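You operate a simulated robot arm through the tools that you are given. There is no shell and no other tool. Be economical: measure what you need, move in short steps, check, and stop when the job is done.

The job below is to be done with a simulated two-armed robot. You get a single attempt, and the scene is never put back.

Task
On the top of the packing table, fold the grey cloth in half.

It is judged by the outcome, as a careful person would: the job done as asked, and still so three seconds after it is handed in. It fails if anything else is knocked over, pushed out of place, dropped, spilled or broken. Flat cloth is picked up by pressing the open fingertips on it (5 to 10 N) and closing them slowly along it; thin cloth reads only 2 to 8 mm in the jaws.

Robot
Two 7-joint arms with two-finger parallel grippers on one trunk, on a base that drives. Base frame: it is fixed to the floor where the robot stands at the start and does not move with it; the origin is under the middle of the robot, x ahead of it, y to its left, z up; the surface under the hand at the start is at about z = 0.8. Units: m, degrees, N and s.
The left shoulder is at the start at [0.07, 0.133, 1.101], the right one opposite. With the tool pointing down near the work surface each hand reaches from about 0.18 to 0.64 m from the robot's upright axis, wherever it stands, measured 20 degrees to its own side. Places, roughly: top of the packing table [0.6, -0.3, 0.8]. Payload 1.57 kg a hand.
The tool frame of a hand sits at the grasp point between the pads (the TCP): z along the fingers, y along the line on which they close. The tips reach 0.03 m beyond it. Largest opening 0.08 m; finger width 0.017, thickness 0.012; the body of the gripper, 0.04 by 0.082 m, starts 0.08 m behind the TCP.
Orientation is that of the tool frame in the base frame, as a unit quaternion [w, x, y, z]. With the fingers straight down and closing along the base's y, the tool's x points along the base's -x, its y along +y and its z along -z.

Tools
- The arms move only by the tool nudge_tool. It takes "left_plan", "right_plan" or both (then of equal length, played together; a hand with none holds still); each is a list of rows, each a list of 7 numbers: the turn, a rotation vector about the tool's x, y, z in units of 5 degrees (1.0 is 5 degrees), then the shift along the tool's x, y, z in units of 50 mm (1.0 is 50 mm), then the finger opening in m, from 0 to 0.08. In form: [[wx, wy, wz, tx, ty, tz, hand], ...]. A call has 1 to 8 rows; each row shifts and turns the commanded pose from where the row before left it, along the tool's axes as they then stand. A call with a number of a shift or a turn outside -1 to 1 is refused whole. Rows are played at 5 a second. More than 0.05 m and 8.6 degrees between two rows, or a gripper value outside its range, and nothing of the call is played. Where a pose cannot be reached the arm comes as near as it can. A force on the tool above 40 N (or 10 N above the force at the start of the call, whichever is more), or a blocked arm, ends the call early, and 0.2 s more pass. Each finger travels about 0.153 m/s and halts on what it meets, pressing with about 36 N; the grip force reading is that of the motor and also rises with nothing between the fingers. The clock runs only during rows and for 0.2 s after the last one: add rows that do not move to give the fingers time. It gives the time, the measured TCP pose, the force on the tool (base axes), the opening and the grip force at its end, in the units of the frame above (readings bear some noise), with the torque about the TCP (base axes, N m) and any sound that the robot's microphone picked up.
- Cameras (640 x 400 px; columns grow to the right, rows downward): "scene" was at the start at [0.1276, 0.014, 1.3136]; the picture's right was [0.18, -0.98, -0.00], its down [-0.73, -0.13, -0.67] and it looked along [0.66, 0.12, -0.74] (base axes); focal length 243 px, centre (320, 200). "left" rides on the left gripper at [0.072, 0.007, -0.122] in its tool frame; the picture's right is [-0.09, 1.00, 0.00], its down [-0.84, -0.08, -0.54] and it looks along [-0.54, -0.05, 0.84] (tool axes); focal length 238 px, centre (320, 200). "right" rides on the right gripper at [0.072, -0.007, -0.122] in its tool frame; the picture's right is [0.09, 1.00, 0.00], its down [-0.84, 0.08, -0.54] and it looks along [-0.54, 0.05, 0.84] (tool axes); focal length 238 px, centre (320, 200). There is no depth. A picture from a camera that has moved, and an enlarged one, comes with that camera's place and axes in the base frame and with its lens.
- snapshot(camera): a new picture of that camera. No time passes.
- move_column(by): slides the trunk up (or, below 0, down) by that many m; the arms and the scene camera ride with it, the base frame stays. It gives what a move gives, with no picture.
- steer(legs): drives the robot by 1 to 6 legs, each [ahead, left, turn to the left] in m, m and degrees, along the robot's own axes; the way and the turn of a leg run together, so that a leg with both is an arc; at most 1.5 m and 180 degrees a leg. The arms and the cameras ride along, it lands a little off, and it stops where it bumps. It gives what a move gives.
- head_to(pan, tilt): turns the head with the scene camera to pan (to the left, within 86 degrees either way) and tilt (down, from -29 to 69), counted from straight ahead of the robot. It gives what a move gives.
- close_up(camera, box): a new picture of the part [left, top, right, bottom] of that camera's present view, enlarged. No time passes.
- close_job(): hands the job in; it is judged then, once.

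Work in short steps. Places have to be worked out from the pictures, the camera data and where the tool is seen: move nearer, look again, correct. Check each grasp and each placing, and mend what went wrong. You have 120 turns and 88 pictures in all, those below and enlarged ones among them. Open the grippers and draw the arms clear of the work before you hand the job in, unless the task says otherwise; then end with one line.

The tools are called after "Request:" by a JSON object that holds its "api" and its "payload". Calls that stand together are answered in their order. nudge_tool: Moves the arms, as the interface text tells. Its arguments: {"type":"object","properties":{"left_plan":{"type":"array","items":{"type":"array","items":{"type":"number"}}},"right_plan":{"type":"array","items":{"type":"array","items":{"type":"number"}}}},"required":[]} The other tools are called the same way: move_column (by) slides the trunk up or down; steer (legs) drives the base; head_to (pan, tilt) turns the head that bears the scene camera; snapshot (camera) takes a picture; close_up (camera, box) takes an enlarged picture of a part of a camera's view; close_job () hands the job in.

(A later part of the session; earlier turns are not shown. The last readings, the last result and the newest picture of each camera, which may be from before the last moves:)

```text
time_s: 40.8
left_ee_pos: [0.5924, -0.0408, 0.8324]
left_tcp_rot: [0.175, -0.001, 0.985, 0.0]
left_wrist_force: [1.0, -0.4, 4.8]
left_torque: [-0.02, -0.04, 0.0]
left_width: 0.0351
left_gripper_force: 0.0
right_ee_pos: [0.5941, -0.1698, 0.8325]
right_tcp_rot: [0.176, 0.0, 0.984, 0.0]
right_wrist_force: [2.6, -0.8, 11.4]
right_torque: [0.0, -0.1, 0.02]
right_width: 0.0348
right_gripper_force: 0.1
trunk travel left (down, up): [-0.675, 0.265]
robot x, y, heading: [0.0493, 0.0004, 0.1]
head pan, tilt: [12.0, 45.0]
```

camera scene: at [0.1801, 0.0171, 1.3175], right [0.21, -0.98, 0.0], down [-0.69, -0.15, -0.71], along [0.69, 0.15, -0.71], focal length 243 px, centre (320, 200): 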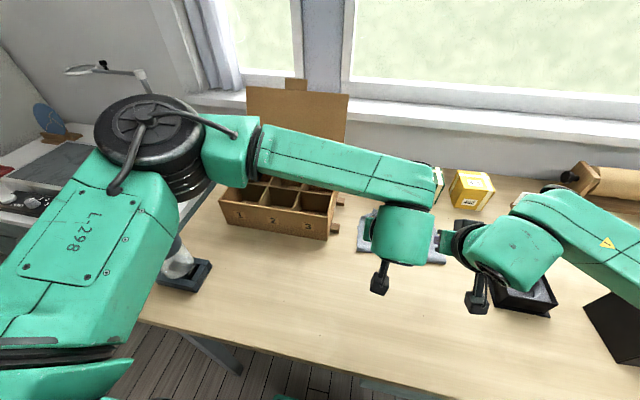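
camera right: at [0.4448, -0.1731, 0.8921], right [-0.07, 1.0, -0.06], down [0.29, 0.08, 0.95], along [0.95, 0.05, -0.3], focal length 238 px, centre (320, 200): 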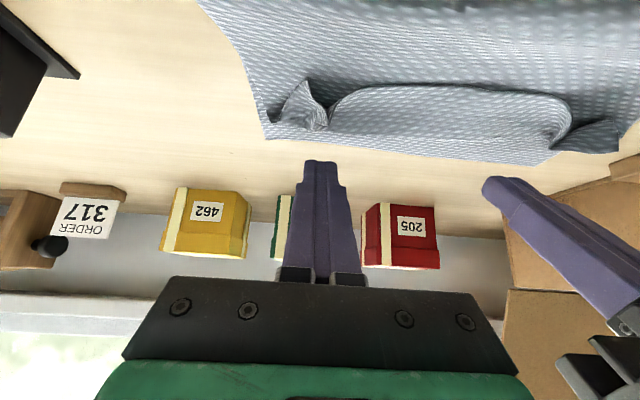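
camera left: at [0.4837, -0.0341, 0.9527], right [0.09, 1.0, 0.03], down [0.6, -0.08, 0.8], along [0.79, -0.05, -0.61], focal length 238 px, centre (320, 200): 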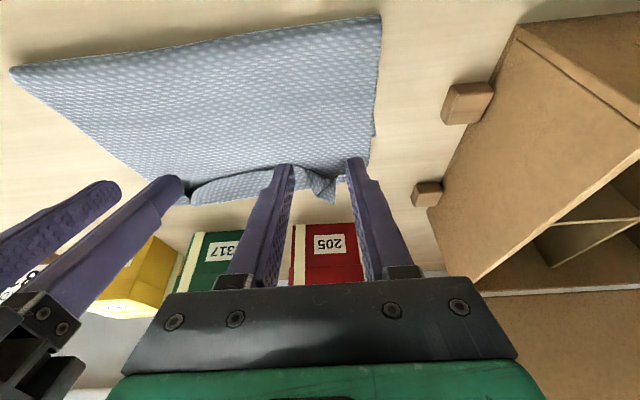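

Contact: left 5 N, right 11 N. I ease the right 0.5 mm and close both slowly, then lift 40 mm and look.

Request:
{"api": "nudge_tool", "payload": {"left_plan": [[0, 0, 0, 0.0, 0, 0.005, 0.035], [0, 0, 0, 0, 0, 0, 0.03], [0, 0, 0, 0, 0, 0, 0.025], [0, 0, 0, 0, 0, 0, 0.02], [0, 0, 0, 0, 0, 0, 0.014], [0, 0, 0, 0, 0, 0, 0.007], [0, 0, 0, 0, 0, 0, 0.0], [0, 0, 0, 0, 0, 0, 0.0]], "right_plan": [[0, 0, 0, 0, 0, -0.008, 0.035], [0, 0, 0, 0, 0, 0, 0.03], [0, 0, 0, 0, 0, 0, 0.025], [0, 0, 0, 0, 0, 0, 0.02], [0, 0, 0, 0, 0, 0, 0.014], [0, 0, 0, 0, 0, 0, 0.007], [0, 0, 0, 0, 0, 0, 0.0], [0, 0, 0, 0, 0, 0, 0.0]]}}

Request:
{"api": "nudge_tool", "payload": {"left_plan": [[0, 0, 0, 0, -0.02, -0.3, 0], [0, 0, 0, 0, -0.02, -0.5, 0], [0, 0, 0, 0, 0, 0, 0]], "right_plan": [[0, 0, 0, 0, 0.02, -0.3, 0], [0, 0, 0, 0, 0.02, -0.5, 0], [0, 0, 0, 0, 0, 0, 0]]}}

Request:
{"api": "snapshot", "payload": {"camera": "left"}}

```text
time_s: 42.6
left_ee_pos: [0.5917, -0.0393, 0.8327]
left_tcp_rot: [0.176, -0.002, 0.984, 0.0]
left_wrist_force: [0.9, 0.7, 4.7]
left_torque: [0.01, 0.0, -0.02]
left_width: 0.0
left_gripper_force: 21.1
right_ee_pos: [0.5935, -0.1688, 0.8329]
right_tcp_rot: [0.176, 0.0, 0.984, 0.0]
right_wrist_force: [0.9, -1.6, 13.4]
right_torque: [-0.07, 0.0, -0.03]
right_width: 0.0024
right_gripper_force: 24.0
trunk travel left (down, up): [-0.675, 0.265]
robot x, y, heading: [0.0485, -0.0, 0.1]
head pan, tilt: [12.0, 45.0]
```

```text
time_s: 43.4
left_ee_pos: [0.5825, -0.0438, 0.8671]
left_tcp_rot: [0.173, -0.002, 0.985, 0.001]
left_wrist_force: [0.8, -0.2, -0.1]
left_torque: [-0.02, 0.01, 0.0]
left_width: 0.0
left_gripper_force: 21.3
right_ee_pos: [0.5824, -0.1668, 0.8667]
right_tcp_rot: [0.173, 0.0, 0.985, -0.001]
right_wrist_force: [-0.3, -0.2, -0.6]
right_torque: [0.02, 0.01, 0.0]
right_width: 0.0021
right_gripper_force: 23.6
trunk travel left (down, up): [-0.675, 0.265]
robot x, y, heading: [0.0499, -0.0003, -0.0]
head pan, tilt: [12.0, 45.0]
```

```text
25 pictures are left
camera left: at [0.4723, -0.0366, 0.9563], right [0.09, 1.0, 0.03], down [0.6, -0.08, 0.79], along [0.79, -0.05, -0.61], focal length 238 px, centre (320, 200)
```

left: 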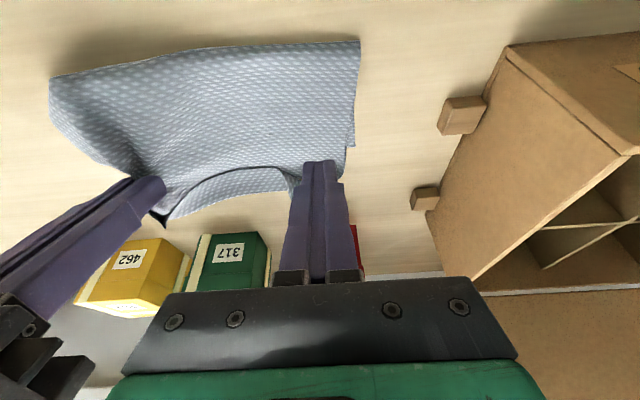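

The right hand holds, the left slipped. I open the left, lower both again and press the left a bit harder before closing.

Request:
{"api": "nudge_tool", "payload": {"left_plan": [[0, 0, 0, 0, 0.02, 0, 0.04], [0, 0, 0, 0, 0.02, 0.3, 0.04], [0, 0, 0, 0, 0, 0.3, 0.04], [0, 0, 0, 0, 0, 0.17, 0.04], [0, 0, 0, 0, 0, 0.035, 0.04], [0, 0, 0, 0, 0, 0, 0.04]], "right_plan": [[0, 0, 0, 0, 0, 0, 0], [0, 0, 0, 0, -0.02, 0.3, 0], [0, 0, 0, 0, -0.02, 0.3, 0], [0, 0, 0, 0, 0, 0.1, 0], [0, 0, 0, 0, 0, 0, 0], [0, 0, 0, 0, 0, 0, 0]]}}

```text
time_s: 44.8
left_ee_pos: [0.5943, -0.0402, 0.8325]
left_tcp_rot: [0.175, -0.001, 0.985, -0.001]
left_wrist_force: [0.5, 0.1, 11.3]
left_torque: [-0.01, -0.05, 0.01]
left_width: 0.0398
left_gripper_force: 0.1
right_ee_pos: [0.5911, -0.1693, 0.8358]
right_tcp_rot: [0.174, 0.001, 0.985, -0.001]
right_wrist_force: [-0.5, -0.7, 0.7]
right_torque: [0.01, 0.01, -0.02]
right_width: 0.0023
right_gripper_force: 23.8
trunk travel left (down, up): [-0.675, 0.265]
robot x, y, heading: [0.0527, 0.0015, -0.0]
head pan, tilt: [12.0, 45.0]
```

Left presses with 11 N, similar to what worked on the right. I close it slowly and then lift both a little.

Request:
{"api": "nudge_tool", "payload": {"left_plan": [[0, 0, 0, 0, 0, 0, 0.034], [0, 0, 0, 0, 0, 0, 0.028], [0, 0, 0, 0, 0, 0, 0.022], [0, 0, 0, 0, 0, 0, 0.016], [0, 0, 0, 0, 0, 0, 0.01], [0, 0, 0, 0, 0, 0, 0.004], [0, 0, 0, 0, 0, 0, 0.0], [0, 0, 0, 0, 0, 0, 0.0]]}}

Request:
{"api": "nudge_tool", "payload": {"left_plan": [[0, 0, 0, 0, -0.03, -0.3, 0], [0, 0, 0, 0, -0.03, -0.5, 0], [0, 0, 0, 0, 0, 0, 0]], "right_plan": [[0, 0, 0, 0, 0.03, -0.25, 0], [0, 0, 0, 0, 0.03, -0.45, 0], [0, 0, 0, 0, 0, 0, 0]]}}

Request:
{"api": "snapshot", "payload": {"camera": "left"}}

```text
time_s: 46.6
left_ee_pos: [0.5935, -0.0404, 0.833]
left_tcp_rot: [0.176, 0.0, 0.984, 0.0]
left_wrist_force: [0.6, -3.3, 16.0]
left_torque: [-0.15, -0.03, -0.03]
left_width: 0.0026
left_gripper_force: 24.6
right_ee_pos: [0.5913, -0.1689, 0.8371]
right_tcp_rot: [0.175, 0.0, 0.985, 0.0]
right_wrist_force: [1.0, 4.2, 0.3]
right_torque: [0.13, -0.03, 0.07]
right_width: 0.0023
right_gripper_force: 24.0
trunk travel left (down, up): [-0.675, 0.265]
robot x, y, heading: [0.0508, 0.0009, -0.3]
head pan, tilt: [12.0, 45.0]
```

```text
time_s: 47.4
left_ee_pos: [0.5823, -0.0431, 0.8677]
left_tcp_rot: [0.173, -0.001, 0.985, 0.0]
left_wrist_force: [0.6, -0.3, 1.2]
left_torque: [-0.02, -0.01, 0.04]
left_width: 0.0025
left_gripper_force: 24.1
right_ee_pos: [0.5823, -0.1663, 0.8675]
right_tcp_rot: [0.173, -0.001, 0.985, 0.0]
right_wrist_force: [-0.4, -0.1, -0.2]
right_torque: [0.0, -0.02, -0.02]
right_width: 0.0022
right_gripper_force: 22.9
trunk travel left (down, up): [-0.675, 0.265]
robot x, y, heading: [0.053, 0.0026, -0.3]
head pan, tilt: [12.0, 45.0]
```

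```text
24 pictures are left
camera left: at [0.4725, -0.037, 0.9569], right [0.08, 1.0, 0.03], down [0.6, -0.08, 0.79], along [0.79, -0.05, -0.61], focal length 238 px, centre (320, 200)
```

left: 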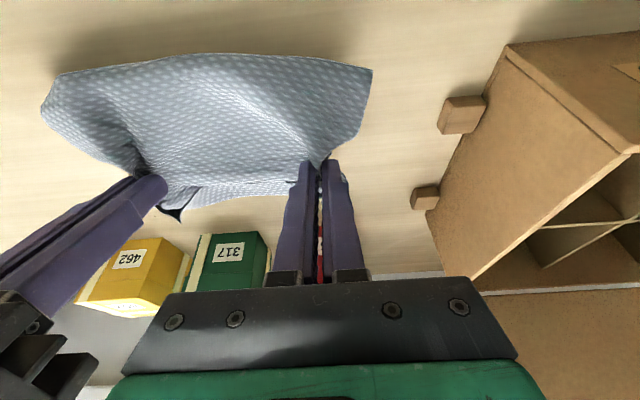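

Both hands hold the flap now. I lift 70 mm more while going back a little, so the lip can hang free.

Request:
{"api": "nudge_tool", "payload": {"left_plan": [[0, 0, 0, 0.04, 0, -0.76, 0], [0, 0, 0, 0.04, 0, -0.76, 0], [0, 0, 0, 0, 0, 0, 0], [0, 0, 0, 0, 0, 0, 0]], "right_plan": [[0, 0, 0, 0.04, 0, -0.76, 0], [0, 0, 0, 0.04, 0, -0.76, 0], [0, 0, 0, 0, 0, 0, 0], [0, 0, 0, 0, 0, 0, 0]]}}

Request:
{"api": "snapshot", "payload": {"camera": "left"}}

Request:
{"api": "close_up", "payload": {"camera": "scene", "box": [320, 140, 500, 290]}}

```text
time_s: 48.4
left_ee_pos: [0.5524, -0.0433, 0.9378]
left_tcp_rot: [0.174, -0.001, 0.985, 0.0]
left_wrist_force: [0.0, 0.0, -0.1]
left_torque: [0.0, 0.02, -0.04]
left_width: 0.0025
left_gripper_force: 23.6
right_ee_pos: [0.551, -0.1665, 0.9394]
right_tcp_rot: [0.174, 0.0, 0.985, 0.0]
right_wrist_force: [-0.6, -0.1, 0.9]
right_torque: [0.05, 0.0, -0.01]
right_width: 0.0024
right_gripper_force: 23.2
trunk travel left (down, up): [-0.675, 0.265]
robot x, y, heading: [0.0453, -0.0007, 0.1]
head pan, tilt: [12.0, 45.0]
```

```text
23 pictures are left
camera left: at [0.442, -0.0371, 1.0277], right [0.08, 1.0, 0.03], down [0.6, -0.08, 0.8], along [0.79, -0.05, -0.6], focal length 238 px, centre (320, 200)
```

left: 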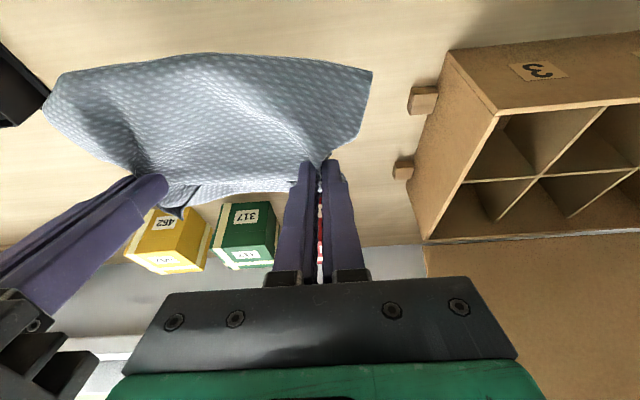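

```text
2.67 times, centred on (410, 215) of scene
camera zoom: at [0.1786, 0.017, 1.3177], right [0.21, -0.98, 0.0], down [-0.69, -0.15, -0.71], along [0.69, 0.15, -0.71], focal length 648 px, centre (80, 160)
```

zoom: 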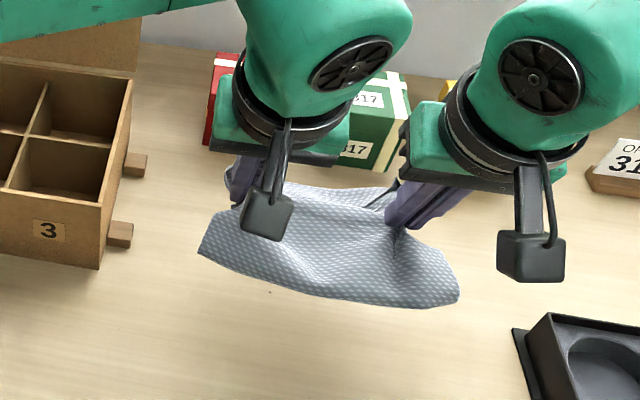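

The whole cloth came up, so the lower layer's rim was pinched as well. I lower it back to the same spot, release, and look.

Request:
{"api": "nudge_tool", "payload": {"left_plan": [[0, 0, 0, -0.024, 0, 0.71, 0], [0, 0, 0, -0.024, 0, 0.71, 0], [0, 0, 0, -0.024, 0, 0.66, 0], [0, 0, 0, 0, 0, 0, 0], [0, 0, 0, 0, 0, 0, 0.015], [0, 0, 0, 0, 0, 0, 0.03], [0, 0, 0, 0, 0, -0.6, 0.03], [0, 0, 0, 0, 0, -0.8, 0.03]], "right_plan": [[0, 0, 0, -0.024, 0, 0.71, 0], [0, 0, 0, -0.024, 0, 0.71, 0], [0, 0, 0, -0.024, 0, 0.66, 0], [0, 0, 0, 0, 0, 0, 0], [0, 0, 0, 0, 0, 0, 0.015], [0, 0, 0, 0, 0, 0, 0.03], [0, 0, 0, 0, 0, -0.6, 0.03], [0, 0, 0, 0, 0, -0.8, 0.03]]}}

Request:
{"api": "nudge_tool", "payload": {"left_plan": [[0, 0, 0, 0.5, 0.5, -0.8, 0], [0, 0, 0, 0.5, 0.5, -0.5, 0], [0, 0, 0, 0, 0, 0, 0]], "right_plan": [[0, 0, 0, 0.5, -0.5, -0.8, 0], [0, 0, 0, 0.5, -0.5, -0.5, 0], [0, 0, 0, 0, 0, 0, 0]]}}

Request:
{"api": "snapshot", "payload": {"camera": "left"}}

Request:
{"api": "close_up", "payload": {"camera": "scene", "box": [320, 140, 500, 290]}}

```text
time_s: 50.2
left_ee_pos: [0.5645, -0.043, 0.9075]
left_tcp_rot: [0.175, 0.0, 0.985, 0.0]
left_wrist_force: [0.7, -0.3, 0.0]
left_torque: [0.02, -0.01, 0.0]
left_width: 0.0303
left_gripper_force: 0.0
right_ee_pos: [0.5653, -0.1643, 0.9082]
right_tcp_rot: [0.175, 0.0, 0.985, 0.0]
right_wrist_force: [-0.5, -0.5, 0.0]
right_torque: [-0.01, 0.0, 0.0]
right_width: 0.0296
right_gripper_force: 0.0
trunk travel left (down, up): [-0.675, 0.265]
robot x, y, heading: [0.0488, 0.0047, 0.2]
head pan, tilt: [12.0, 45.0]
```

```text
refused: row 1 steps farther than a row can; nothing moved
```

```text
21 pictures are left
camera left: at [0.4554, -0.0368, 0.997], right [0.09, 1.0, 0.03], down [0.6, -0.08, 0.8], along [0.8, -0.05, -0.6], focal length 238 px, centre (320, 200)
```

left: 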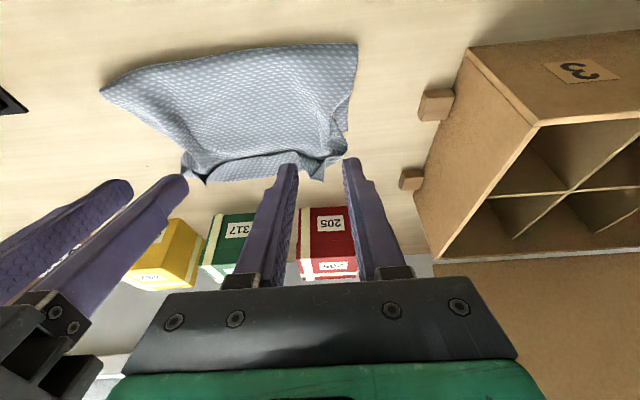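

```text
2.67 times, centred on (410, 215) of scene
camera zoom: at [0.177, 0.0173, 1.3178], right [0.21, -0.98, 0.0], down [-0.69, -0.15, -0.71], along [0.69, 0.15, -0.71], focal length 648 px, centre (80, 160)
```

zoom: 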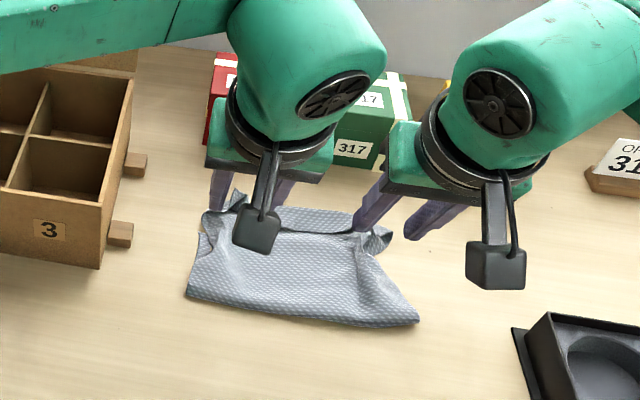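

The second call was refused for step size. I retreat with smaller steps, tilting back to 40° for a clear look along the cloth.

Request:
{"api": "nudge_tool", "payload": {"left_plan": [[0, -1, 0, 0.4, 0.2, -0.6, 0], [0, -1, 0, 0.4, 0.2, -0.6, 0], [0, -1, 0, 0.4, 0.1, -0.6, 0], [0, -1, 0, 0.4, 0, -0.4, 0], [0, 0, 0, 0.4, 0, -0.2, 0], [0, 0, 0, 0, 0, 0, 0]], "right_plan": [[0, -1, 0, 0.4, -0.2, -0.6, 0], [0, -1, 0, 0.4, -0.2, -0.6, 0], [0, -1, 0, 0.4, -0.1, -0.6, 0], [0, -1, 0, 0.4, 0, -0.4, 0], [0, 0, 0, 0.4, 0, -0.2, 0], [0, 0, 0, 0, 0, 0, 0]]}}

Request:
{"api": "close_up", "payload": {"camera": "left", "box": [100, 30, 400, 218]}}

```text
time_s: 51.6
left_ee_pos: [0.424, -0.0174, 0.9627]
left_tcp_rot: [0.342, -0.001, 0.94, 0.0]
left_wrist_force: [-0.6, -0.2, 0.8]
left_torque: [0.02, 0.04, 0.03]
left_width: 0.0
left_gripper_force: 21.3
right_ee_pos: [0.4352, -0.1902, 0.966]
right_tcp_rot: [0.342, 0.0, 0.94, 0.0]
right_wrist_force: [0.1, 0.2, 0.5]
right_torque: [0.0, -0.01, -0.01]
right_width: 0.0
right_gripper_force: 21.3
right hand out of reach, approached as far as the arm can: row 5
trunk travel left (down, up): [-0.675, 0.265]
robot x, y, heading: [0.0493, 0.001, 0.1]
head pan, tilt: [12.0, 45.0]
```

```text
2.13 times, centred on (250, 124) of left
camera zoom: at [0.2904, -0.0117, 1.009], right [0.07, 1.0, 0.06], down [0.29, -0.08, 0.95], along [0.95, -0.05, -0.3], focal length 507 px, centre (469, 362)
```

zoom: 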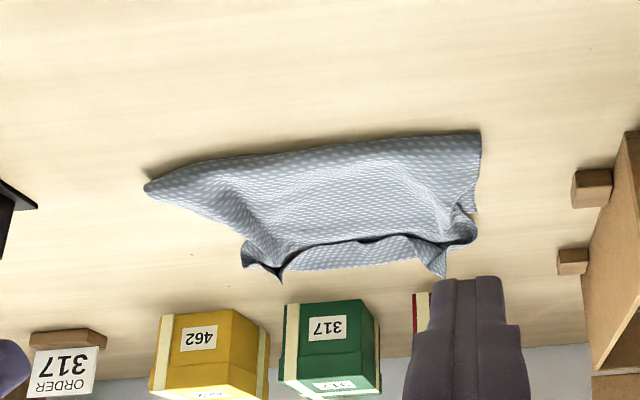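

Fold at x≈0.53–0.54, lip edge at x≈0.61, lower rim at 0.60. I push the lip's pockets forward another 4 cm so the flap alone is accessible beyond the lower rim.

Request:
{"api": "nudge_tool", "payload": {"left_plan": [[0, 0, 0, -0.178, -0.19, 0.69, 0], [0, 0, 0, -0.178, -0.19, 0.69, 0], [0, 0, 0, -0.178, -0.19, 0.69, 0], [0, 0, 0, -0.178, -0.19, 0.69, 0], [0, 0, 0, 0, 0, 0.6, 0], [0, 0, 0, 0, 0, 0.6, 0], [0, 0, 0, -0.306, 0, 0.257, 0], [0, 0, 0, 0, 0, 0, 0]], "right_plan": [[0, 0, 0, -0.126, 0.075, 0.667, 0], [0, 0, 0, -0.126, 0.075, 0.667, 0], [0, 0, 0, -0.126, 0.075, 0.667, 0], [0, 0, 0, -0.126, 0.075, 0.667, 0], [0, 0, 0, 0, 0, 0.6, 0], [0, 0, 0, 0, 0, 0.6, 0], [0, 0, 0, -0.306, 0, 0.257, 0], [0, 0, 0, 0, 0, 0, 0]]}}

Request:
{"api": "snapshot", "payload": {"camera": "left"}}

```text
time_s: 53.4
left_ee_pos: [0.5988, -0.0567, 0.8349]
left_tcp_rot: [0.342, -0.001, 0.94, 0.001]
left_wrist_force: [-0.6, 0.0, 0.4]
left_torque: [-0.03, 0.03, 0.0]
left_width: 0.0002
left_gripper_force: 20.8
right_ee_pos: [0.5991, -0.1747, 0.8339]
right_tcp_rot: [0.342, 0.0, 0.94, 0.0]
right_wrist_force: [0.8, 0.0, -0.7]
right_torque: [-0.02, -0.02, 0.0]
right_width: 0.0
right_gripper_force: 21.6
trunk travel left (down, up): [-0.675, 0.265]
robot x, y, heading: [0.0528, 0.0018, 0.0]
head pan, tilt: [12.0, 45.0]
```

```text
18 pictures are left
camera left: at [0.465, -0.0502, 0.8806], right [0.07, 1.0, 0.06], down [0.29, -0.08, 0.95], along [0.95, -0.05, -0.3], focal length 238 px, centre (320, 200)
```

left: 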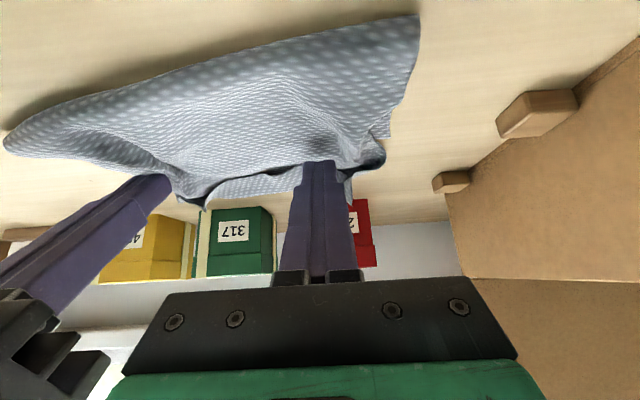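

The tips are engaged. I push 45 mm more, then withdraw back and up.

Request:
{"api": "nudge_tool", "payload": {"left_plan": [[0, 0, 0, -0.306, 0, 0.257, 0], [0, 0, 0, -0.306, 0, 0.257, 0], [0, 0, 0, -0.08, 0, 0.06, 0], [0, 0, 0, 0.3, 0, -0.25, 0], [0, 0, 0, 0.15, 0, -0.7, 0], [0, 0, 0, 0, 0, -0.8, 0], [0, 0, 0, 0, 0, 0, 0]], "right_plan": [[0, 0, 0, -0.306, 0, 0.257, 0], [0, 0, 0, -0.306, 0, 0.257, 0], [0, 0, 0, -0.08, 0, 0.06, 0], [0, 0, 0, 0.3, 0, -0.25, 0], [0, 0, 0, 0.15, 0, -0.7, 0], [0, 0, 0, 0, 0, -0.8, 0], [0, 0, 0, 0, 0, 0, 0]]}}

Request:
{"api": "snapshot", "payload": {"camera": "left"}}

```text
time_s: 55.0
left_ee_pos: [0.5702, -0.0573, 0.8859]
left_tcp_rot: [0.342, -0.001, 0.94, 0.0]
left_wrist_force: [0.8, -0.8, 0.0]
left_torque: [0.0, -0.01, 0.02]
left_width: 0.0003
left_gripper_force: 21.1
right_ee_pos: [0.5698, -0.1752, 0.8873]
right_tcp_rot: [0.341, 0.001, 0.94, -0.001]
right_wrist_force: [-0.4, 0.0, -0.1]
right_torque: [0.0, 0.03, -0.01]
right_width: 0.0
right_gripper_force: 21.0
trunk travel left (down, up): [-0.675, 0.265]
robot x, y, heading: [0.049, 0.0014, 0.1]
head pan, tilt: [12.0, 45.0]
```

```text
17 pictures are left
camera left: at [0.4363, -0.0506, 0.9326], right [0.07, 1.0, 0.06], down [0.29, -0.08, 0.95], along [0.95, -0.05, -0.3], focal length 238 px, centre (320, 200)
```

left: 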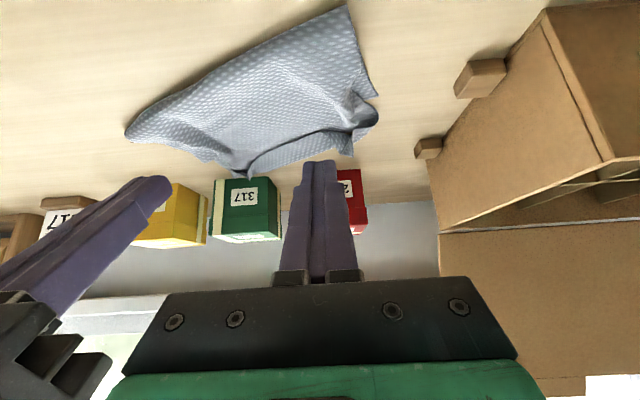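

The cloth has skewed; the right side rolled further. A better way: pinch the curled edge (body leading away from me), lift the whole cloth to hang, lay its lower half forward and then fold the held edge back toward me, which suits the grip direction. I back the hands off for a clear look.

Request:
{"api": "nudge_tool", "payload": {"left_plan": [[0, 0, 0, 0, 0.4, -0.7, 0], [0, 0, 0, 0.2, 0.4, -0.7, 0], [0, 0, 0, 0.3, 0.4, -0.7, 0], [0, 0, 0, 0, 0, 0, 0]], "right_plan": [[0, 0, 0, 0, -0.4, -0.7, 0], [0, 0, 0, 0.2, -0.4, -0.7, 0], [0, 0, 0, 0.3, -0.4, -0.7, 0], [0, 0, 0, 0, 0, 0, 0]]}}

Request:
{"api": "head_to", "payload": {"pan": -8, "tilt": 45}}

Request:
{"api": "snapshot", "payload": {"camera": "scene"}}

Request:
{"api": "close_up", "payload": {"camera": "left", "box": [40, 20, 360, 220]}}

```text
time_s: 56.0
left_ee_pos: [0.4848, 0.0035, 0.9516]
left_tcp_rot: [0.341, -0.001, 0.94, 0.001]
left_wrist_force: [-0.5, 0.3, 0.7]
left_torque: [-0.02, 0.02, 0.02]
left_width: 0.0003
left_gripper_force: 21.2
right_ee_pos: [0.4838, -0.235, 0.9507]
right_tcp_rot: [0.341, 0.0, 0.94, 0.0]
right_wrist_force: [0.3, 0.3, 0.0]
right_torque: [0.02, -0.01, -0.02]
right_width: 0.0
right_gripper_force: 21.1
trunk travel left (down, up): [-0.675, 0.265]
robot x, y, heading: [0.0499, 0.0011, -0.2]
head pan, tilt: [12.0, 45.0]
```

```text
time_s: 56.9
left_ee_pos: [0.4832, 0.0037, 0.9519]
left_tcp_rot: [0.342, -0.001, 0.94, 0.0]
left_wrist_force: [0.3, 0.2, -0.1]
left_torque: [0.02, -0.02, 0.03]
left_width: 0.0
left_gripper_force: 21.3
right_ee_pos: [0.4833, -0.2357, 0.9524]
right_tcp_rot: [0.341, 0.001, 0.94, -0.001]
right_wrist_force: [0.4, -0.3, 0.5]
right_torque: [-0.02, 0.01, -0.02]
right_width: 0.0
right_gripper_force: 21.2
trunk travel left (down, up): [-0.675, 0.265]
robot x, y, heading: [0.0539, -0.0013, 0.0]
head pan, tilt: [-8.0, 45.0]
```

```text
16 pictures are left
camera scene: at [0.1796, -0.0111, 1.3177], right [-0.14, -0.99, 0.0], down [-0.7, 0.1, -0.71], along [0.7, -0.1, -0.71], focal length 243 px, centre (320, 200)
```

scene: 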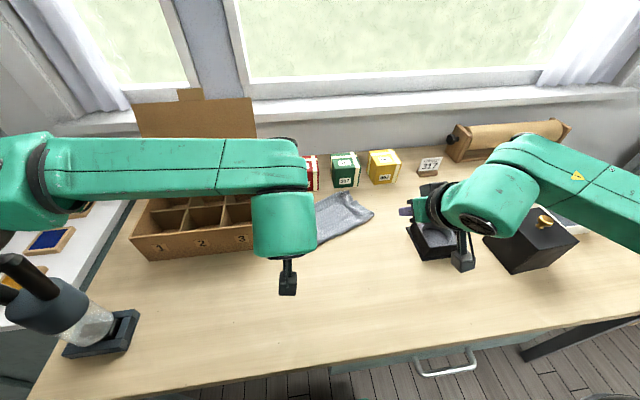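

```text
2.00 times, centred on (200, 120) of left
camera zoom: at [0.3496, 0.0098, 0.9976], right [0.07, 1.0, 0.06], down [0.29, -0.08, 0.95], along [0.95, -0.05, -0.3], focal length 477 px, centre (560, 360)
```

zoom: 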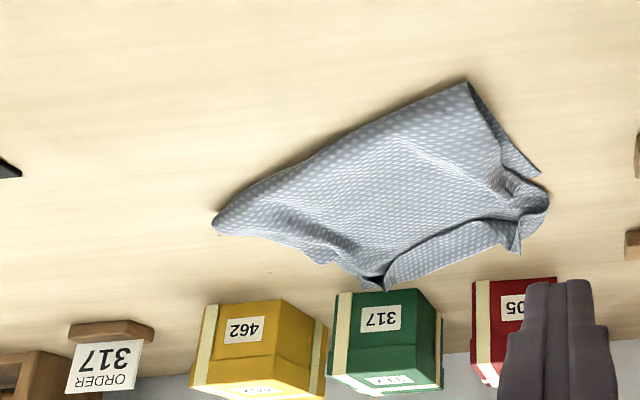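

I place the hands with 30 mm opening just above the curled edge: left at about (0.612, −0.038), right about (0.668, −0.152), and look from both.

Request:
{"api": "nudge_tool", "payload": {"left_plan": [[0, 0, 0, -0.108, -0.168, 0.556, 0.03], [0, 0, 0, -0.108, -0.168, 0.556, 0.03], [0, 0, 0, -0.108, -0.168, 0.556, 0.03], [0, 0, 0, -0.108, -0.168, 0.556, 0.03], [0, 0, 0, -0.108, -0.168, 0.556, 0.03], [0, 0, 0, 0, 0, 0, 0.03]], "right_plan": [[0, 0, 0, -0.28, 0.335, 0.7, 0.03], [0, 0, 0, -0.28, 0.335, 0.7, 0.03], [0, 0, 0, -0.28, 0.335, 0.7, 0.03], [0, 0, 0, -0.28, 0.335, 0.7, 0.03], [0, 0, 0, -0.28, 0.335, 0.7, 0.03], [0, 0, 0, 0, 0, 0, 0.03]]}}

Request:
{"api": "close_up", "payload": {"camera": "left", "box": [120, 40, 440, 240]}}

Request:
{"api": "close_up", "payload": {"camera": "right", "box": [200, 40, 520, 240]}}

```text
time_s: 58.3
left_ee_pos: [0.5937, -0.0382, 0.8633]
left_tcp_rot: [0.343, -0.001, 0.939, 0.001]
left_wrist_force: [0.2, -0.1, -0.5]
left_torque: [0.03, 0.04, 0.0]
left_width: 0.0299
left_gripper_force: 0.1
right_ee_pos: [0.6496, -0.1514, 0.8622]
right_tcp_rot: [0.342, 0.0, 0.94, 0.0]
right_wrist_force: [0.7, -0.5, 0.4]
right_torque: [0.0, 0.02, 0.0]
right_width: 0.0299
right_gripper_force: 0.2
trunk travel left (down, up): [-0.675, 0.265]
robot x, y, heading: [0.0477, -0.0003, 0.0]
head pan, tilt: [-8.0, 45.0]
```

```text
2.00 times, centred on (280, 140) of left
camera zoom: at [0.4598, -0.032, 0.9094], right [0.07, 1.0, 0.06], down [0.29, -0.08, 0.95], along [0.95, -0.05, -0.3], focal length 477 px, centre (400, 320)
```

zoom: 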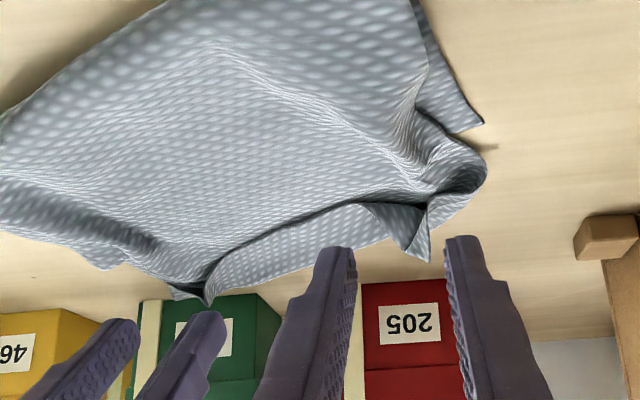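

```text
2.00 times, centred on (360, 140) of right
camera zoom: at [0.5156, -0.1582, 0.9091], right [-0.07, 1.0, -0.06], down [0.29, 0.08, 0.95], along [0.95, 0.05, -0.3], focal length 477 px, centre (240, 320)
```

zoom: 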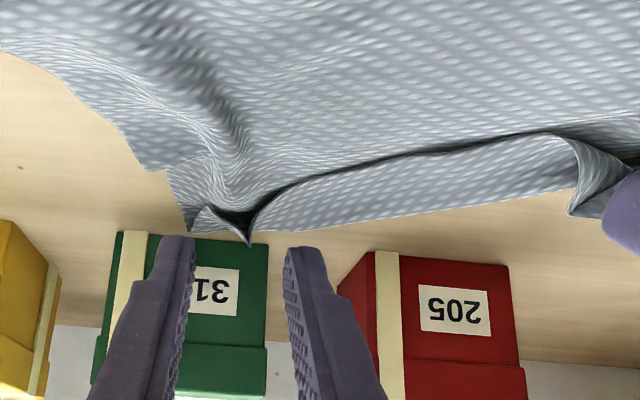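

Each finger pair straddles its standing ridge corner. I advance toward the ridges (22 mm forward, 20 mm down) and close gently without pressing on the table.

Request:
{"api": "nudge_tool", "payload": {"left_plan": [[0, 0, 0, -0.04, 0.06, 0.295, 0.03], [0, 0, 0, -0.04, 0.06, 0.295, 0.03], [0, 0, 0, 0, 0, 0, 0.03], [0, 0, 0, 0, 0, 0, 0.02], [0, 0, 0, 0, 0, 0, 0.01], [0, 0, 0, 0, 0, 0, 0.0], [0, 0, 0, 0, 0, 0, 0.0]], "right_plan": [[0, 0, 0, -0.04, 0, 0.295, 0.03], [0, 0, 0, -0.04, 0, 0.295, 0.03], [0, 0, 0, 0, 0, 0, 0.03], [0, 0, 0, 0, 0, 0, 0.02], [0, 0, 0, 0, 0, 0, 0.01], [0, 0, 0, 0, 0, 0, 0.0], [0, 0, 0, 0, 0, 0, 0.0]]}}

Request:
{"api": "close_up", "payload": {"camera": "left", "box": [120, 40, 440, 240]}}

```text
time_s: 59.9
left_ee_pos: [0.616, -0.0324, 0.8437]
left_tcp_rot: [0.342, 0.0, 0.94, 0.0]
left_wrist_force: [-0.8, -1.2, 0.1]
left_torque: [0.03, 0.04, 0.0]
left_width: 0.0013
left_gripper_force: 23.0
right_ee_pos: [0.6728, -0.1511, 0.8418]
right_tcp_rot: [0.342, 0.0, 0.94, 0.0]
right_wrist_force: [0.2, -0.7, 0.8]
right_torque: [-0.04, -0.02, 0.03]
right_width: 0.0009
right_gripper_force: 23.5
trunk travel left (down, up): [-0.675, 0.265]
robot x, y, heading: [0.0526, 0.0035, 0.1]
head pan, tilt: [-8.0, 45.0]
```

```text
2.00 times, centred on (280, 140) of left
camera zoom: at [0.4825, -0.0259, 0.8891], right [0.07, 1.0, 0.06], down [0.29, -0.08, 0.95], along [0.95, -0.05, -0.3], focal length 477 px, centre (400, 320)
```

zoom: 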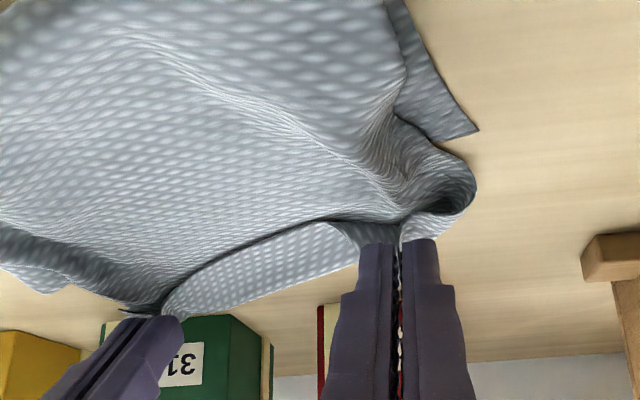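

Both jaws hold a thin single layer (about 1 mm). I lift both gently, bringing the right hand level with the left, and move back as they rise.

Request:
{"api": "nudge_tool", "payload": {"left_plan": [[0, 0, 0, -0.43, 0, -0.51, 0], [0, 0, 0, -0.43, 0, -0.51, 0], [0, 0, 0, -0.43, 0, -0.51, 0], [0, 0, 0, -0.17, 0, -0.72, 0], [0, 0, 0, -0.17, 0, -0.72, 0], [0, 0, 0, -0.17, 0, -0.72, 0], [0, 0, 0, 0, 0, 0, 0]], "right_plan": [[0, 0, 0, -0.14, 0, -0.755, 0], [0, 0, 0, -0.14, 0, -0.755, 0], [0, 0, 0, -0.14, 0, -0.755, 0], [0, 0, 0, -0.17, 0, -0.72, 0], [0, 0, 0, -0.17, 0, -0.72, 0], [0, 0, 0, -0.17, 0, -0.72, 0], [0, 0, 0, 0, 0, 0, 0]]}}

Request:
{"api": "snapshot", "payload": {"camera": "scene"}}

```text
time_s: 61.5
left_ee_pos: [0.5678, -0.0326, 1.0416]
left_tcp_rot: [0.342, -0.001, 0.94, 0.0]
left_wrist_force: [0.0, 0.3, -0.1]
left_torque: [-0.03, -0.01, 0.01]
left_width: 0.0014
left_gripper_force: 23.4
right_ee_pos: [0.5653, -0.1522, 1.0418]
right_tcp_rot: [0.342, 0.0, 0.94, 0.001]
right_wrist_force: [0.5, 0.1, 0.0]
right_torque: [-0.04, -0.01, 0.03]
right_width: 0.0013
right_gripper_force: 23.2
trunk travel left (down, up): [-0.675, 0.265]
robot x, y, heading: [0.0486, -0.0015, -0.2]
head pan, tilt: [-8.0, 45.0]
```

```text
11 pictures are left
camera scene: at [0.181, -0.0114, 1.3175], right [-0.14, -0.99, 0.0], down [-0.7, 0.1, -0.71], along [0.7, -0.1, -0.71], focal length 243 px, centre (320, 200)
```

scene: 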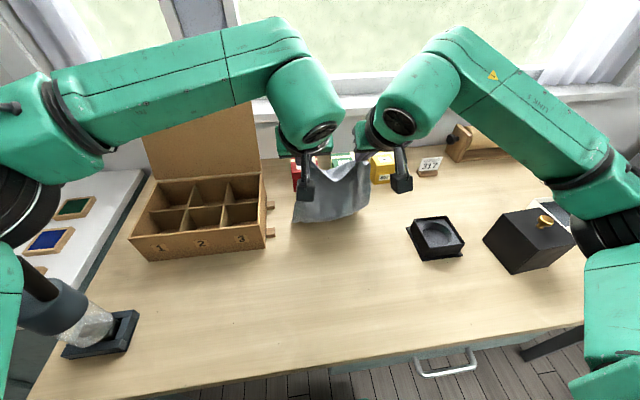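

The cloth now hangs as one open sheet from its near edge. I spread the hands 12 mm each to take out the sag, raise slightly and bring it back to x≈0.45 so the lower edge hangs free.

Request:
{"api": "nudge_tool", "payload": {"left_plan": [[0, 0, 0, 0.1, 0.06, -0.6, 0], [0, 0, 0, 0.322, 0.06, -0.52, 0], [0, 0, 0, 0.42, 0.06, -0.5, 0], [0, 0, 0, 0.42, 0.06, -0.5, 0], [0, 0, 0, 0, 0, 0, 0], [0, 0, 0, 0, 0, 0, 0], [0, 0, 0, 0, 0, 0, 0]], "right_plan": [[0, 0, 0, 0.1, -0.06, -0.6, 0], [0, 0, 0, 0.322, -0.06, -0.52, 0], [0, 0, 0, 0.42, -0.06, -0.5, 0], [0, 0, 0, 0.42, -0.06, -0.5, 0], [0, 0, 0, 0, 0, 0, 0], [0, 0, 0, 0, 0, 0, 0], [0, 0, 0, 0, 0, 0, 0]]}}

Request:
{"api": "snapshot", "payload": {"camera": "scene"}}

```text
time_s: 63.1
left_ee_pos: [0.4496, -0.0221, 1.082]
left_tcp_rot: [0.342, -0.002, 0.94, 0.001]
left_wrist_force: [-0.6, 0.4, 0.0]
left_torque: [-0.03, 0.01, -0.01]
left_width: 0.0016
left_gripper_force: 23.3
right_ee_pos: [0.4485, -0.1635, 1.0819]
right_tcp_rot: [0.342, 0.0, 0.94, 0.0]
right_wrist_force: [0.4, 1.0, 0.0]
right_torque: [0.0, 0.01, -0.01]
right_width: 0.0012
right_gripper_force: 23.4
trunk travel left (down, up): [-0.675, 0.265]
robot x, y, heading: [0.0483, 0.0021, -0.1]
head pan, tilt: [-8.0, 45.0]
```

```text
10 pictures are left
camera scene: at [0.1795, -0.0113, 1.3177], right [-0.14, -0.99, 0.0], down [-0.7, 0.1, -0.71], along [0.7, -0.1, -0.71], focal length 243 px, centre (320, 200)
```

scene: 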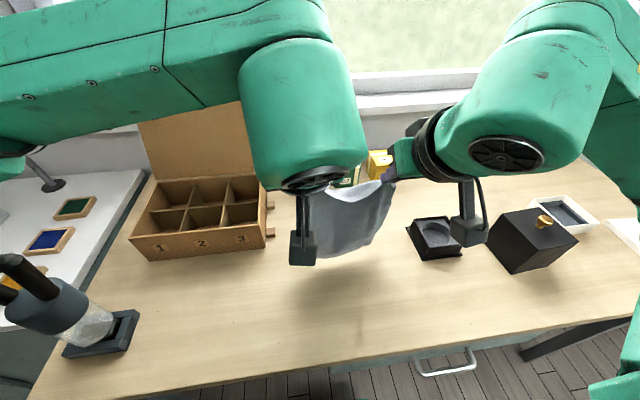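

The sheet hangs flat and straight, its lower edge at about x 0.485, just above the table. I touch it down and move forward and down to lay the first half.

Request:
{"api": "nudge_tool", "payload": {"left_plan": [[0, 0, 0, 0.386, 0, 0.46, 0], [0, 0, 0, -0.088, 0, 0.57, 0], [0, 0, 0, -0.088, 0, 0.57, 0], [0, 0, 0, -0.088, 0, 0.57, 0], [0, 0, 0, -0.088, 0, 0.57, 0], [0, 0, 0, -0.088, 0, 0.57, 0], [0, 0, 0, -0.088, 0, 0.57, 0], [0, 0, 0, 0, 0, 0, 0]], "right_plan": [[0, 0, 0, 0.386, 0, 0.46, 0], [0, 0, 0, -0.088, 0, 0.57, 0], [0, 0, 0, -0.088, 0, 0.57, 0], [0, 0, 0, -0.088, 0, 0.57, 0], [0, 0, 0, -0.088, 0, 0.57, 0], [0, 0, 0, -0.088, 0, 0.57, 0], [0, 0, 0, -0.088, 0, 0.57, 0], [0, 0, 0, 0, 0, 0, 0]]}}

Request:
{"api": "snapshot", "payload": {"camera": "scene"}}

```text
time_s: 64.9
left_ee_pos: [0.5799, -0.021, 0.9379]
left_tcp_rot: [0.342, -0.001, 0.94, 0.001]
left_wrist_force: [-0.8, 0.0, 0.5]
left_torque: [-0.04, -0.01, 0.02]
left_width: 0.0014
left_gripper_force: 23.1
right_ee_pos: [0.5791, -0.1646, 0.9362]
right_tcp_rot: [0.341, -0.001, 0.94, 0.001]
right_wrist_force: [-0.7, 0.8, -0.7]
right_torque: [0.05, 0.0, -0.01]
right_width: 0.0011
right_gripper_force: 22.8
trunk travel left (down, up): [-0.675, 0.265]
robot x, y, heading: [0.053, 0.0017, 0.0]
head pan, tilt: [-8.0, 45.0]
```

```text
9 pictures are left
camera scene: at [0.1789, -0.0112, 1.3178], right [-0.14, -0.99, 0.0], down [-0.7, 0.1, -0.71], along [0.7, -0.1, -0.71], focal length 243 px, centre (320, 200)
```

scene: 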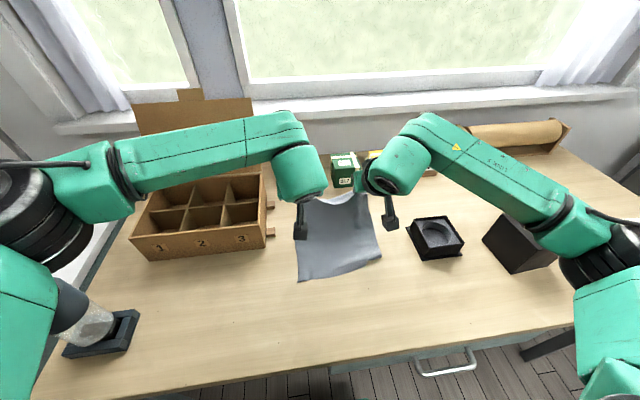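

The first half is laid nicely. Its near edge runs from about (0.441, 0.00) to (0.474, −0.20), slightly skewed, so I bring the held edge back over it with the right hand leading about 22 mm further out to match.

Request:
{"api": "nudge_tool", "payload": {"left_plan": [[0, 0, 0, 0.44, -0.02, -0.24, 0], [0, 0, 0, 0.44, -0.02, -0.24, 0], [0, 0, 0, 0.45, -0.02, -0.117, 0], [0, 0, 0, 0.45, -0.02, -0.117, 0], [0, 0, 0, 0.42, -0.02, 0.037, 0], [0, 0, 0, 0.42, -0.02, 0.037, 0], [0, 0, 0, 0.37, -0.02, 0.146, 0], [0, 0, 0, 0, 0, 0, 0]], "right_plan": [[0, 0, 0, 0.27, -0.02, -0.097, 0], [0, 0, 0, 0.27, -0.02, -0.097, 0], [0, 0, 0, 0.45, -0.02, -0.117, 0], [0, 0, 0, 0.45, -0.02, -0.117, 0], [0, 0, 0, 0.42, -0.02, 0.037, 0], [0, 0, 0, 0.42, -0.02, 0.037, 0], [0, 0, 0, 0.363, -0.02, 0.152, 0], [0, 0, 0, 0, 0, 0, 0]]}}

Request:
{"api": "snapshot", "payload": {"camera": "scene"}}

```text
time_s: 66.7
left_ee_pos: [0.4491, -0.0274, 0.8614]
left_tcp_rot: [0.342, 0.0, 0.94, 0.0]
left_wrist_force: [-0.4, -0.3, -0.2]
left_torque: [-0.02, 0.04, 0.02]
left_width: 0.0013
left_gripper_force: 23.2
right_ee_pos: [0.4707, -0.1715, 0.8599]
right_tcp_rot: [0.342, 0.0, 0.94, 0.0]
right_wrist_force: [-0.9, 0.7, -0.9]
right_torque: [0.0, 0.0, 0.03]
right_width: 0.0013
right_gripper_force: 22.7
trunk travel left (down, up): [-0.675, 0.265]
robot x, y, heading: [0.0511, 0.0015, -0.0]
head pan, tilt: [-8.0, 45.0]
```

```text
8 pictures are left
camera scene: at [0.1801, -0.011, 1.3176], right [-0.14, -0.99, 0.0], down [-0.7, 0.1, -0.71], along [0.7, -0.1, -0.71], focal length 243 px, centre (320, 200)
```

scene: 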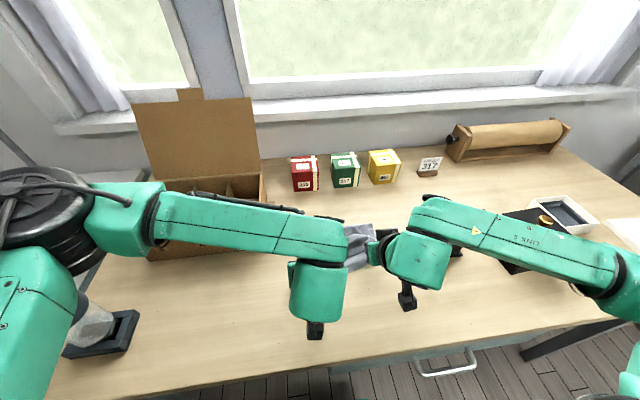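

The arms hide the cloth here, so I check from the left hand camera.

Request:
{"api": "snapshot", "payload": {"camera": "left"}}

```text
7 pictures are left
camera left: at [0.3162, -0.0215, 0.9075], right [0.07, 1.0, 0.06], down [0.29, -0.08, 0.95], along [0.95, -0.05, -0.3], focal length 238 px, centre (320, 200)
```

left: 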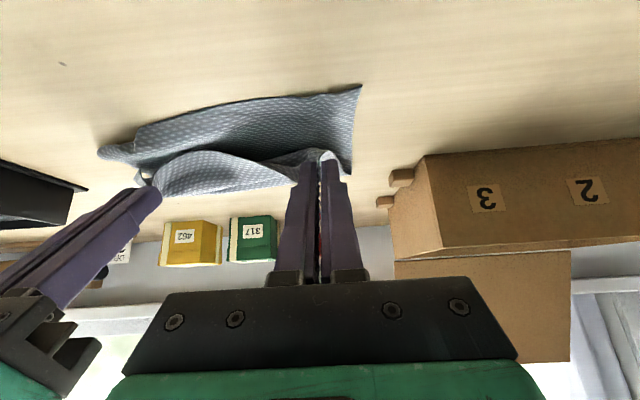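

The held edge is coming down over the lower layer's near edge (x≈0.437 left, ≈0.457 right). I take the last 20 mm back and down, release, and withdraw upward.

Request:
{"api": "nudge_tool", "payload": {"left_plan": [[0, 0, 0, 0.295, 0, 0.04, 0], [0, 0, 0, 0.295, 0, 0.04, 0], [0, 0, 0, 0.064, 0, 0.077, 0], [0, 0, 0, 0, 0, 0, 0], [0, 0, 0, 0, 0, 0, 0.012], [0, 0, 0, 0, 0, 0, 0.025], [0, 0, 0, 0, 0, 0, 0.03], [0, 0, 0, 0, 0, 0, 0.03]], "right_plan": [[0, 0, 0, 0.295, 0, 0.04, 0], [0, 0, 0, 0.295, 0, 0.04, 0], [0, 0, 0, 0.064, 0, 0.077, 0], [0, 0, 0, 0, 0, 0, 0], [0, 0, 0, 0, 0, 0, 0.012], [0, 0, 0, 0, 0, 0, 0.025], [0, 0, 0, 0, 0, 0, 0.03], [0, 0, 0, 0, 0, 0, 0.03]]}}

Request:
{"api": "nudge_tool", "payload": {"left_plan": [[0, 0, 0, -0.15, 0, -0.3, 0.03], [0, 0, 0, -0.4, 0, -0.6, 0.03], [0, 0, 0, -0.4, 0.3, -0.6, 0.03], [0, 0, 0, -0.4, 0.5, -0.6, 0.03], [0, 0, 0, -0.4, 0.6, -0.5, 0.03], [0, 0, 0, 0, 0, 0, 0.03]], "right_plan": [[0, 0, 0, -0.15, 0, -0.3, 0.03], [0, 0, 0, -0.4, 0, -0.6, 0.03], [0, 0, 0, -0.4, -0.3, -0.6, 0.03], [0, 0, 0, -0.4, -0.5, -0.6, 0.03], [0, 0, 0, -0.4, -0.6, -0.5, 0.03], [0, 0, 0, 0, 0, 0, 0.03]]}}

Request:
{"api": "snapshot", "payload": {"camera": "scene"}}

```text
time_s: 68.5
left_ee_pos: [0.4287, -0.0287, 0.834]
left_tcp_rot: [0.342, -0.001, 0.94, 0.0]
left_wrist_force: [-0.1, 0.0, 0.0]
left_torque: [0.01, -0.01, 0.0]
left_width: 0.0299
left_gripper_force: 0.0
right_ee_pos: [0.4504, -0.17, 0.8333]
right_tcp_rot: [0.342, 0.0, 0.94, 0.0]
right_wrist_force: [-0.6, 0.3, 1.0]
right_torque: [-0.03, -0.07, 0.0]
right_width: 0.0297
right_gripper_force: 0.0
trunk travel left (down, up): [-0.675, 0.265]
robot x, y, heading: [0.0495, 0.0012, -0.0]
head pan, tilt: [-8.0, 45.0]
```

```text
time_s: 69.9
left_ee_pos: [0.4137, 0.0422, 0.9914]
left_tcp_rot: [0.341, -0.001, 0.94, 0.002]
left_wrist_force: [0.2, 0.0, -0.8]
left_torque: [-0.01, 0.04, 0.03]
left_width: 0.0298
left_gripper_force: 0.0
right_ee_pos: [0.4336, -0.2419, 0.9887]
right_tcp_rot: [0.341, -0.001, 0.94, 0.001]
right_wrist_force: [0.1, 0.4, -0.6]
right_torque: [0.01, 0.01, 0.0]
right_width: 0.0299
right_gripper_force: 0.1
trunk travel left (down, up): [-0.675, 0.265]
robot x, y, heading: [0.0526, 0.0004, -0.1]
head pan, tilt: [-8.0, 45.0]
```

```text
6 pictures are left
camera scene: at [0.1813, -0.0123, 1.3175], right [-0.14, -0.99, 0.0], down [-0.7, 0.1, -0.71], along [0.7, -0.1, -0.71], focal length 243 px, centre (320, 200)
```

scene: 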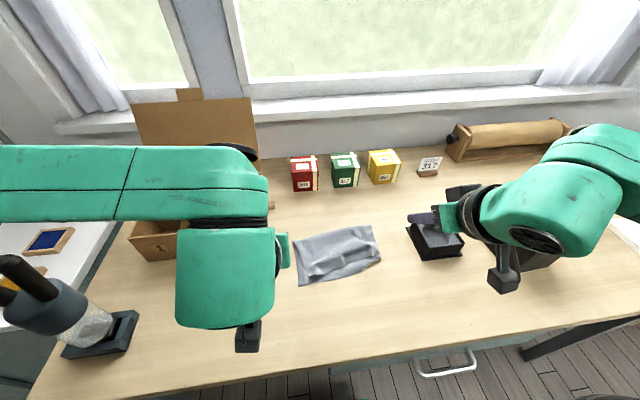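

The cloth now lies folded in half. I zoom in to check how the edges meet.

Request:
{"api": "close_up", "payload": {"camera": "scene", "box": [275, 210, 405, 300]}}

```text
4.44 times, centred on (340, 255) of scene
camera zoom: at [0.1813, -0.0123, 1.3175], right [-0.14, -0.99, 0.0], down [-0.7, 0.1, -0.71], along [0.7, -0.1, -0.71], focal length 1080 px, centre (231, -44)
```

zoom: 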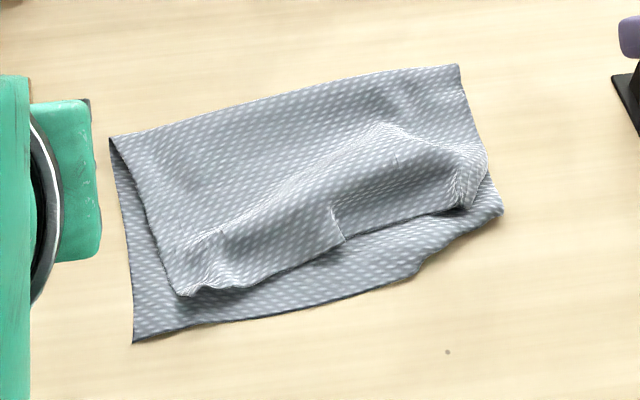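

The halves match well except that the top layer's two corners are drawn in about 2–3 cm by the pinch wrinkles. I set the closed tips on those corners to smooth them outward, first coming just above the cloth.

Request:
{"api": "nudge_tool", "payload": {"left_plan": [[0, 0, 0, 0.35, -0.4, 0.627, 0], [0, 0, 0, 0.35, -0.4, 0.627, 0], [0, 0, 0, 0.35, -0.4, 0.627, 0], [0, 0, 0, 0.35, -0.4, 0.627, 0], [0, 0, 0, 0.18, 0, 0.214, 0], [0, 0, 0, 0, 0, 0, 0]], "right_plan": [[0, 0, 0, 0.336, 0.385, 0.626, 0], [0, 0, 0, 0.336, 0.385, 0.626, 0], [0, 0, 0, 0.336, 0.385, 0.626, 0], [0, 0, 0, 0.336, 0.385, 0.626, 0], [0, 0, 0, 0.18, 0, 0.214, 0], [0, 0, 0, 0, 0, 0, 0]]}}

Request:
{"api": "nudge_tool", "payload": {"left_plan": [[0, 0, 0, 0.025, 0, 0.031, 0], [0, 0, 0, 0.02, 0, 0.025, 0], [0, 0, 0, 0, 0, 0, 0]], "right_plan": [[0, 0, 0, 0.025, 0, 0.031, 0], [0, 0, 0, 0.02, 0, 0.025, 0], [0, 0, 0, 0, 0, 0, 0]]}}

```text
time_s: 71.3
left_ee_pos: [0.4403, -0.0381, 0.8354]
left_tcp_rot: [0.343, -0.001, 0.939, 0.0]
left_wrist_force: [-0.5, -0.1, -1.6]
left_torque: [-0.02, 0.02, 0.01]
left_width: 0.0
left_gripper_force: 21.5
right_ee_pos: [0.4632, -0.1632, 0.8361]
right_tcp_rot: [0.342, 0.0, 0.94, 0.0]
right_wrist_force: [0.5, 0.1, 0.1]
right_torque: [-0.03, 0.0, -0.01]
right_width: 0.0
right_gripper_force: 21.2
trunk travel left (down, up): [-0.675, 0.265]
robot x, y, heading: [0.0484, 0.0023, 0.0]
head pan, tilt: [-8.0, 45.0]
```

```text
time_s: 72.1
left_ee_pos: [0.4392, -0.0377, 0.8311]
left_tcp_rot: [0.342, -0.001, 0.94, 0.001]
left_wrist_force: [0.2, -0.2, 0.4]
left_torque: [0.0, -0.03, 0.01]
left_width: 0.0003
left_gripper_force: 21.2
right_ee_pos: [0.4632, -0.1629, 0.8332]
right_tcp_rot: [0.343, 0.0, 0.939, -0.001]
right_wrist_force: [0.1, 0.3, -0.4]
right_torque: [0.01, -0.02, 0.04]
right_width: 0.0
right_gripper_force: 21.2
trunk travel left (down, up): [-0.675, 0.265]
robot x, y, heading: [0.0497, -0.0003, 0.1]
head pan, tilt: [-8.0, 45.0]
```

No firm contact yet; 1.5–2 mm lower on each.

Request:
{"api": "nudge_tool", "payload": {"left_plan": [[0, 0, 0, 0.01, 0, 0.013, 0], [0, 0, 0, 0.01, 0, 0.012, 0], [0, 0, 0, 0, 0, 0, 0]], "right_plan": [[0, 0, 0, 0.012, 0, 0.015, 0], [0, 0, 0, 0.012, 0, 0.015, 0], [0, 0, 0, 0, 0, 0, 0]]}}

```text
time_s: 72.9
left_ee_pos: [0.4404, -0.0372, 0.8304]
left_tcp_rot: [0.343, 0.0, 0.939, 0.0]
left_wrist_force: [-0.7, -0.5, 0.9]
left_torque: [-0.02, -0.01, 0.02]
left_width: 0.0
left_gripper_force: 21.3
right_ee_pos: [0.4634, -0.1629, 0.8316]
right_tcp_rot: [0.341, 0.0, 0.94, 0.0]
right_wrist_force: [-0.3, -0.2, -1.0]
right_torque: [0.01, 0.03, 0.0]
right_width: 0.0001
right_gripper_force: 20.9
trunk travel left (down, up): [-0.675, 0.265]
robot x, y, heading: [0.0503, 0.0039, 0.0]
head pan, tilt: [-8.0, 45.0]
```

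Nearly touching. A last small step down.

Request:
{"api": "nudge_tool", "payload": {"left_plan": [[0, 0, 0, 0.013, 0, 0.015, 0], [0, 0, 0, 0, 0, 0, 0]], "right_plan": [[0, 0, 0, 0.024, 0, 0.029, 0], [0, 0, 0, 0, 0, 0, 0]]}}

```text
time_s: 73.5
left_ee_pos: [0.4398, -0.037, 0.8294]
left_tcp_rot: [0.343, -0.001, 0.939, 0.001]
left_wrist_force: [1.5, -0.4, 6.3]
left_torque: [0.0, -0.16, 0.02]
left_width: 0.0
left_gripper_force: 21.1
right_ee_pos: [0.464, -0.1619, 0.83]
right_tcp_rot: [0.342, 0.0, 0.94, 0.0]
right_wrist_force: [1.2, 0.0, 3.1]
right_torque: [0.0, -0.02, -0.02]
right_width: 0.0001
right_gripper_force: 21.4
trunk travel left (down, up): [-0.675, 0.265]
robot x, y, heading: [0.0506, 0.0025, -0.1]
head pan, tilt: [-8.0, 45.0]
```

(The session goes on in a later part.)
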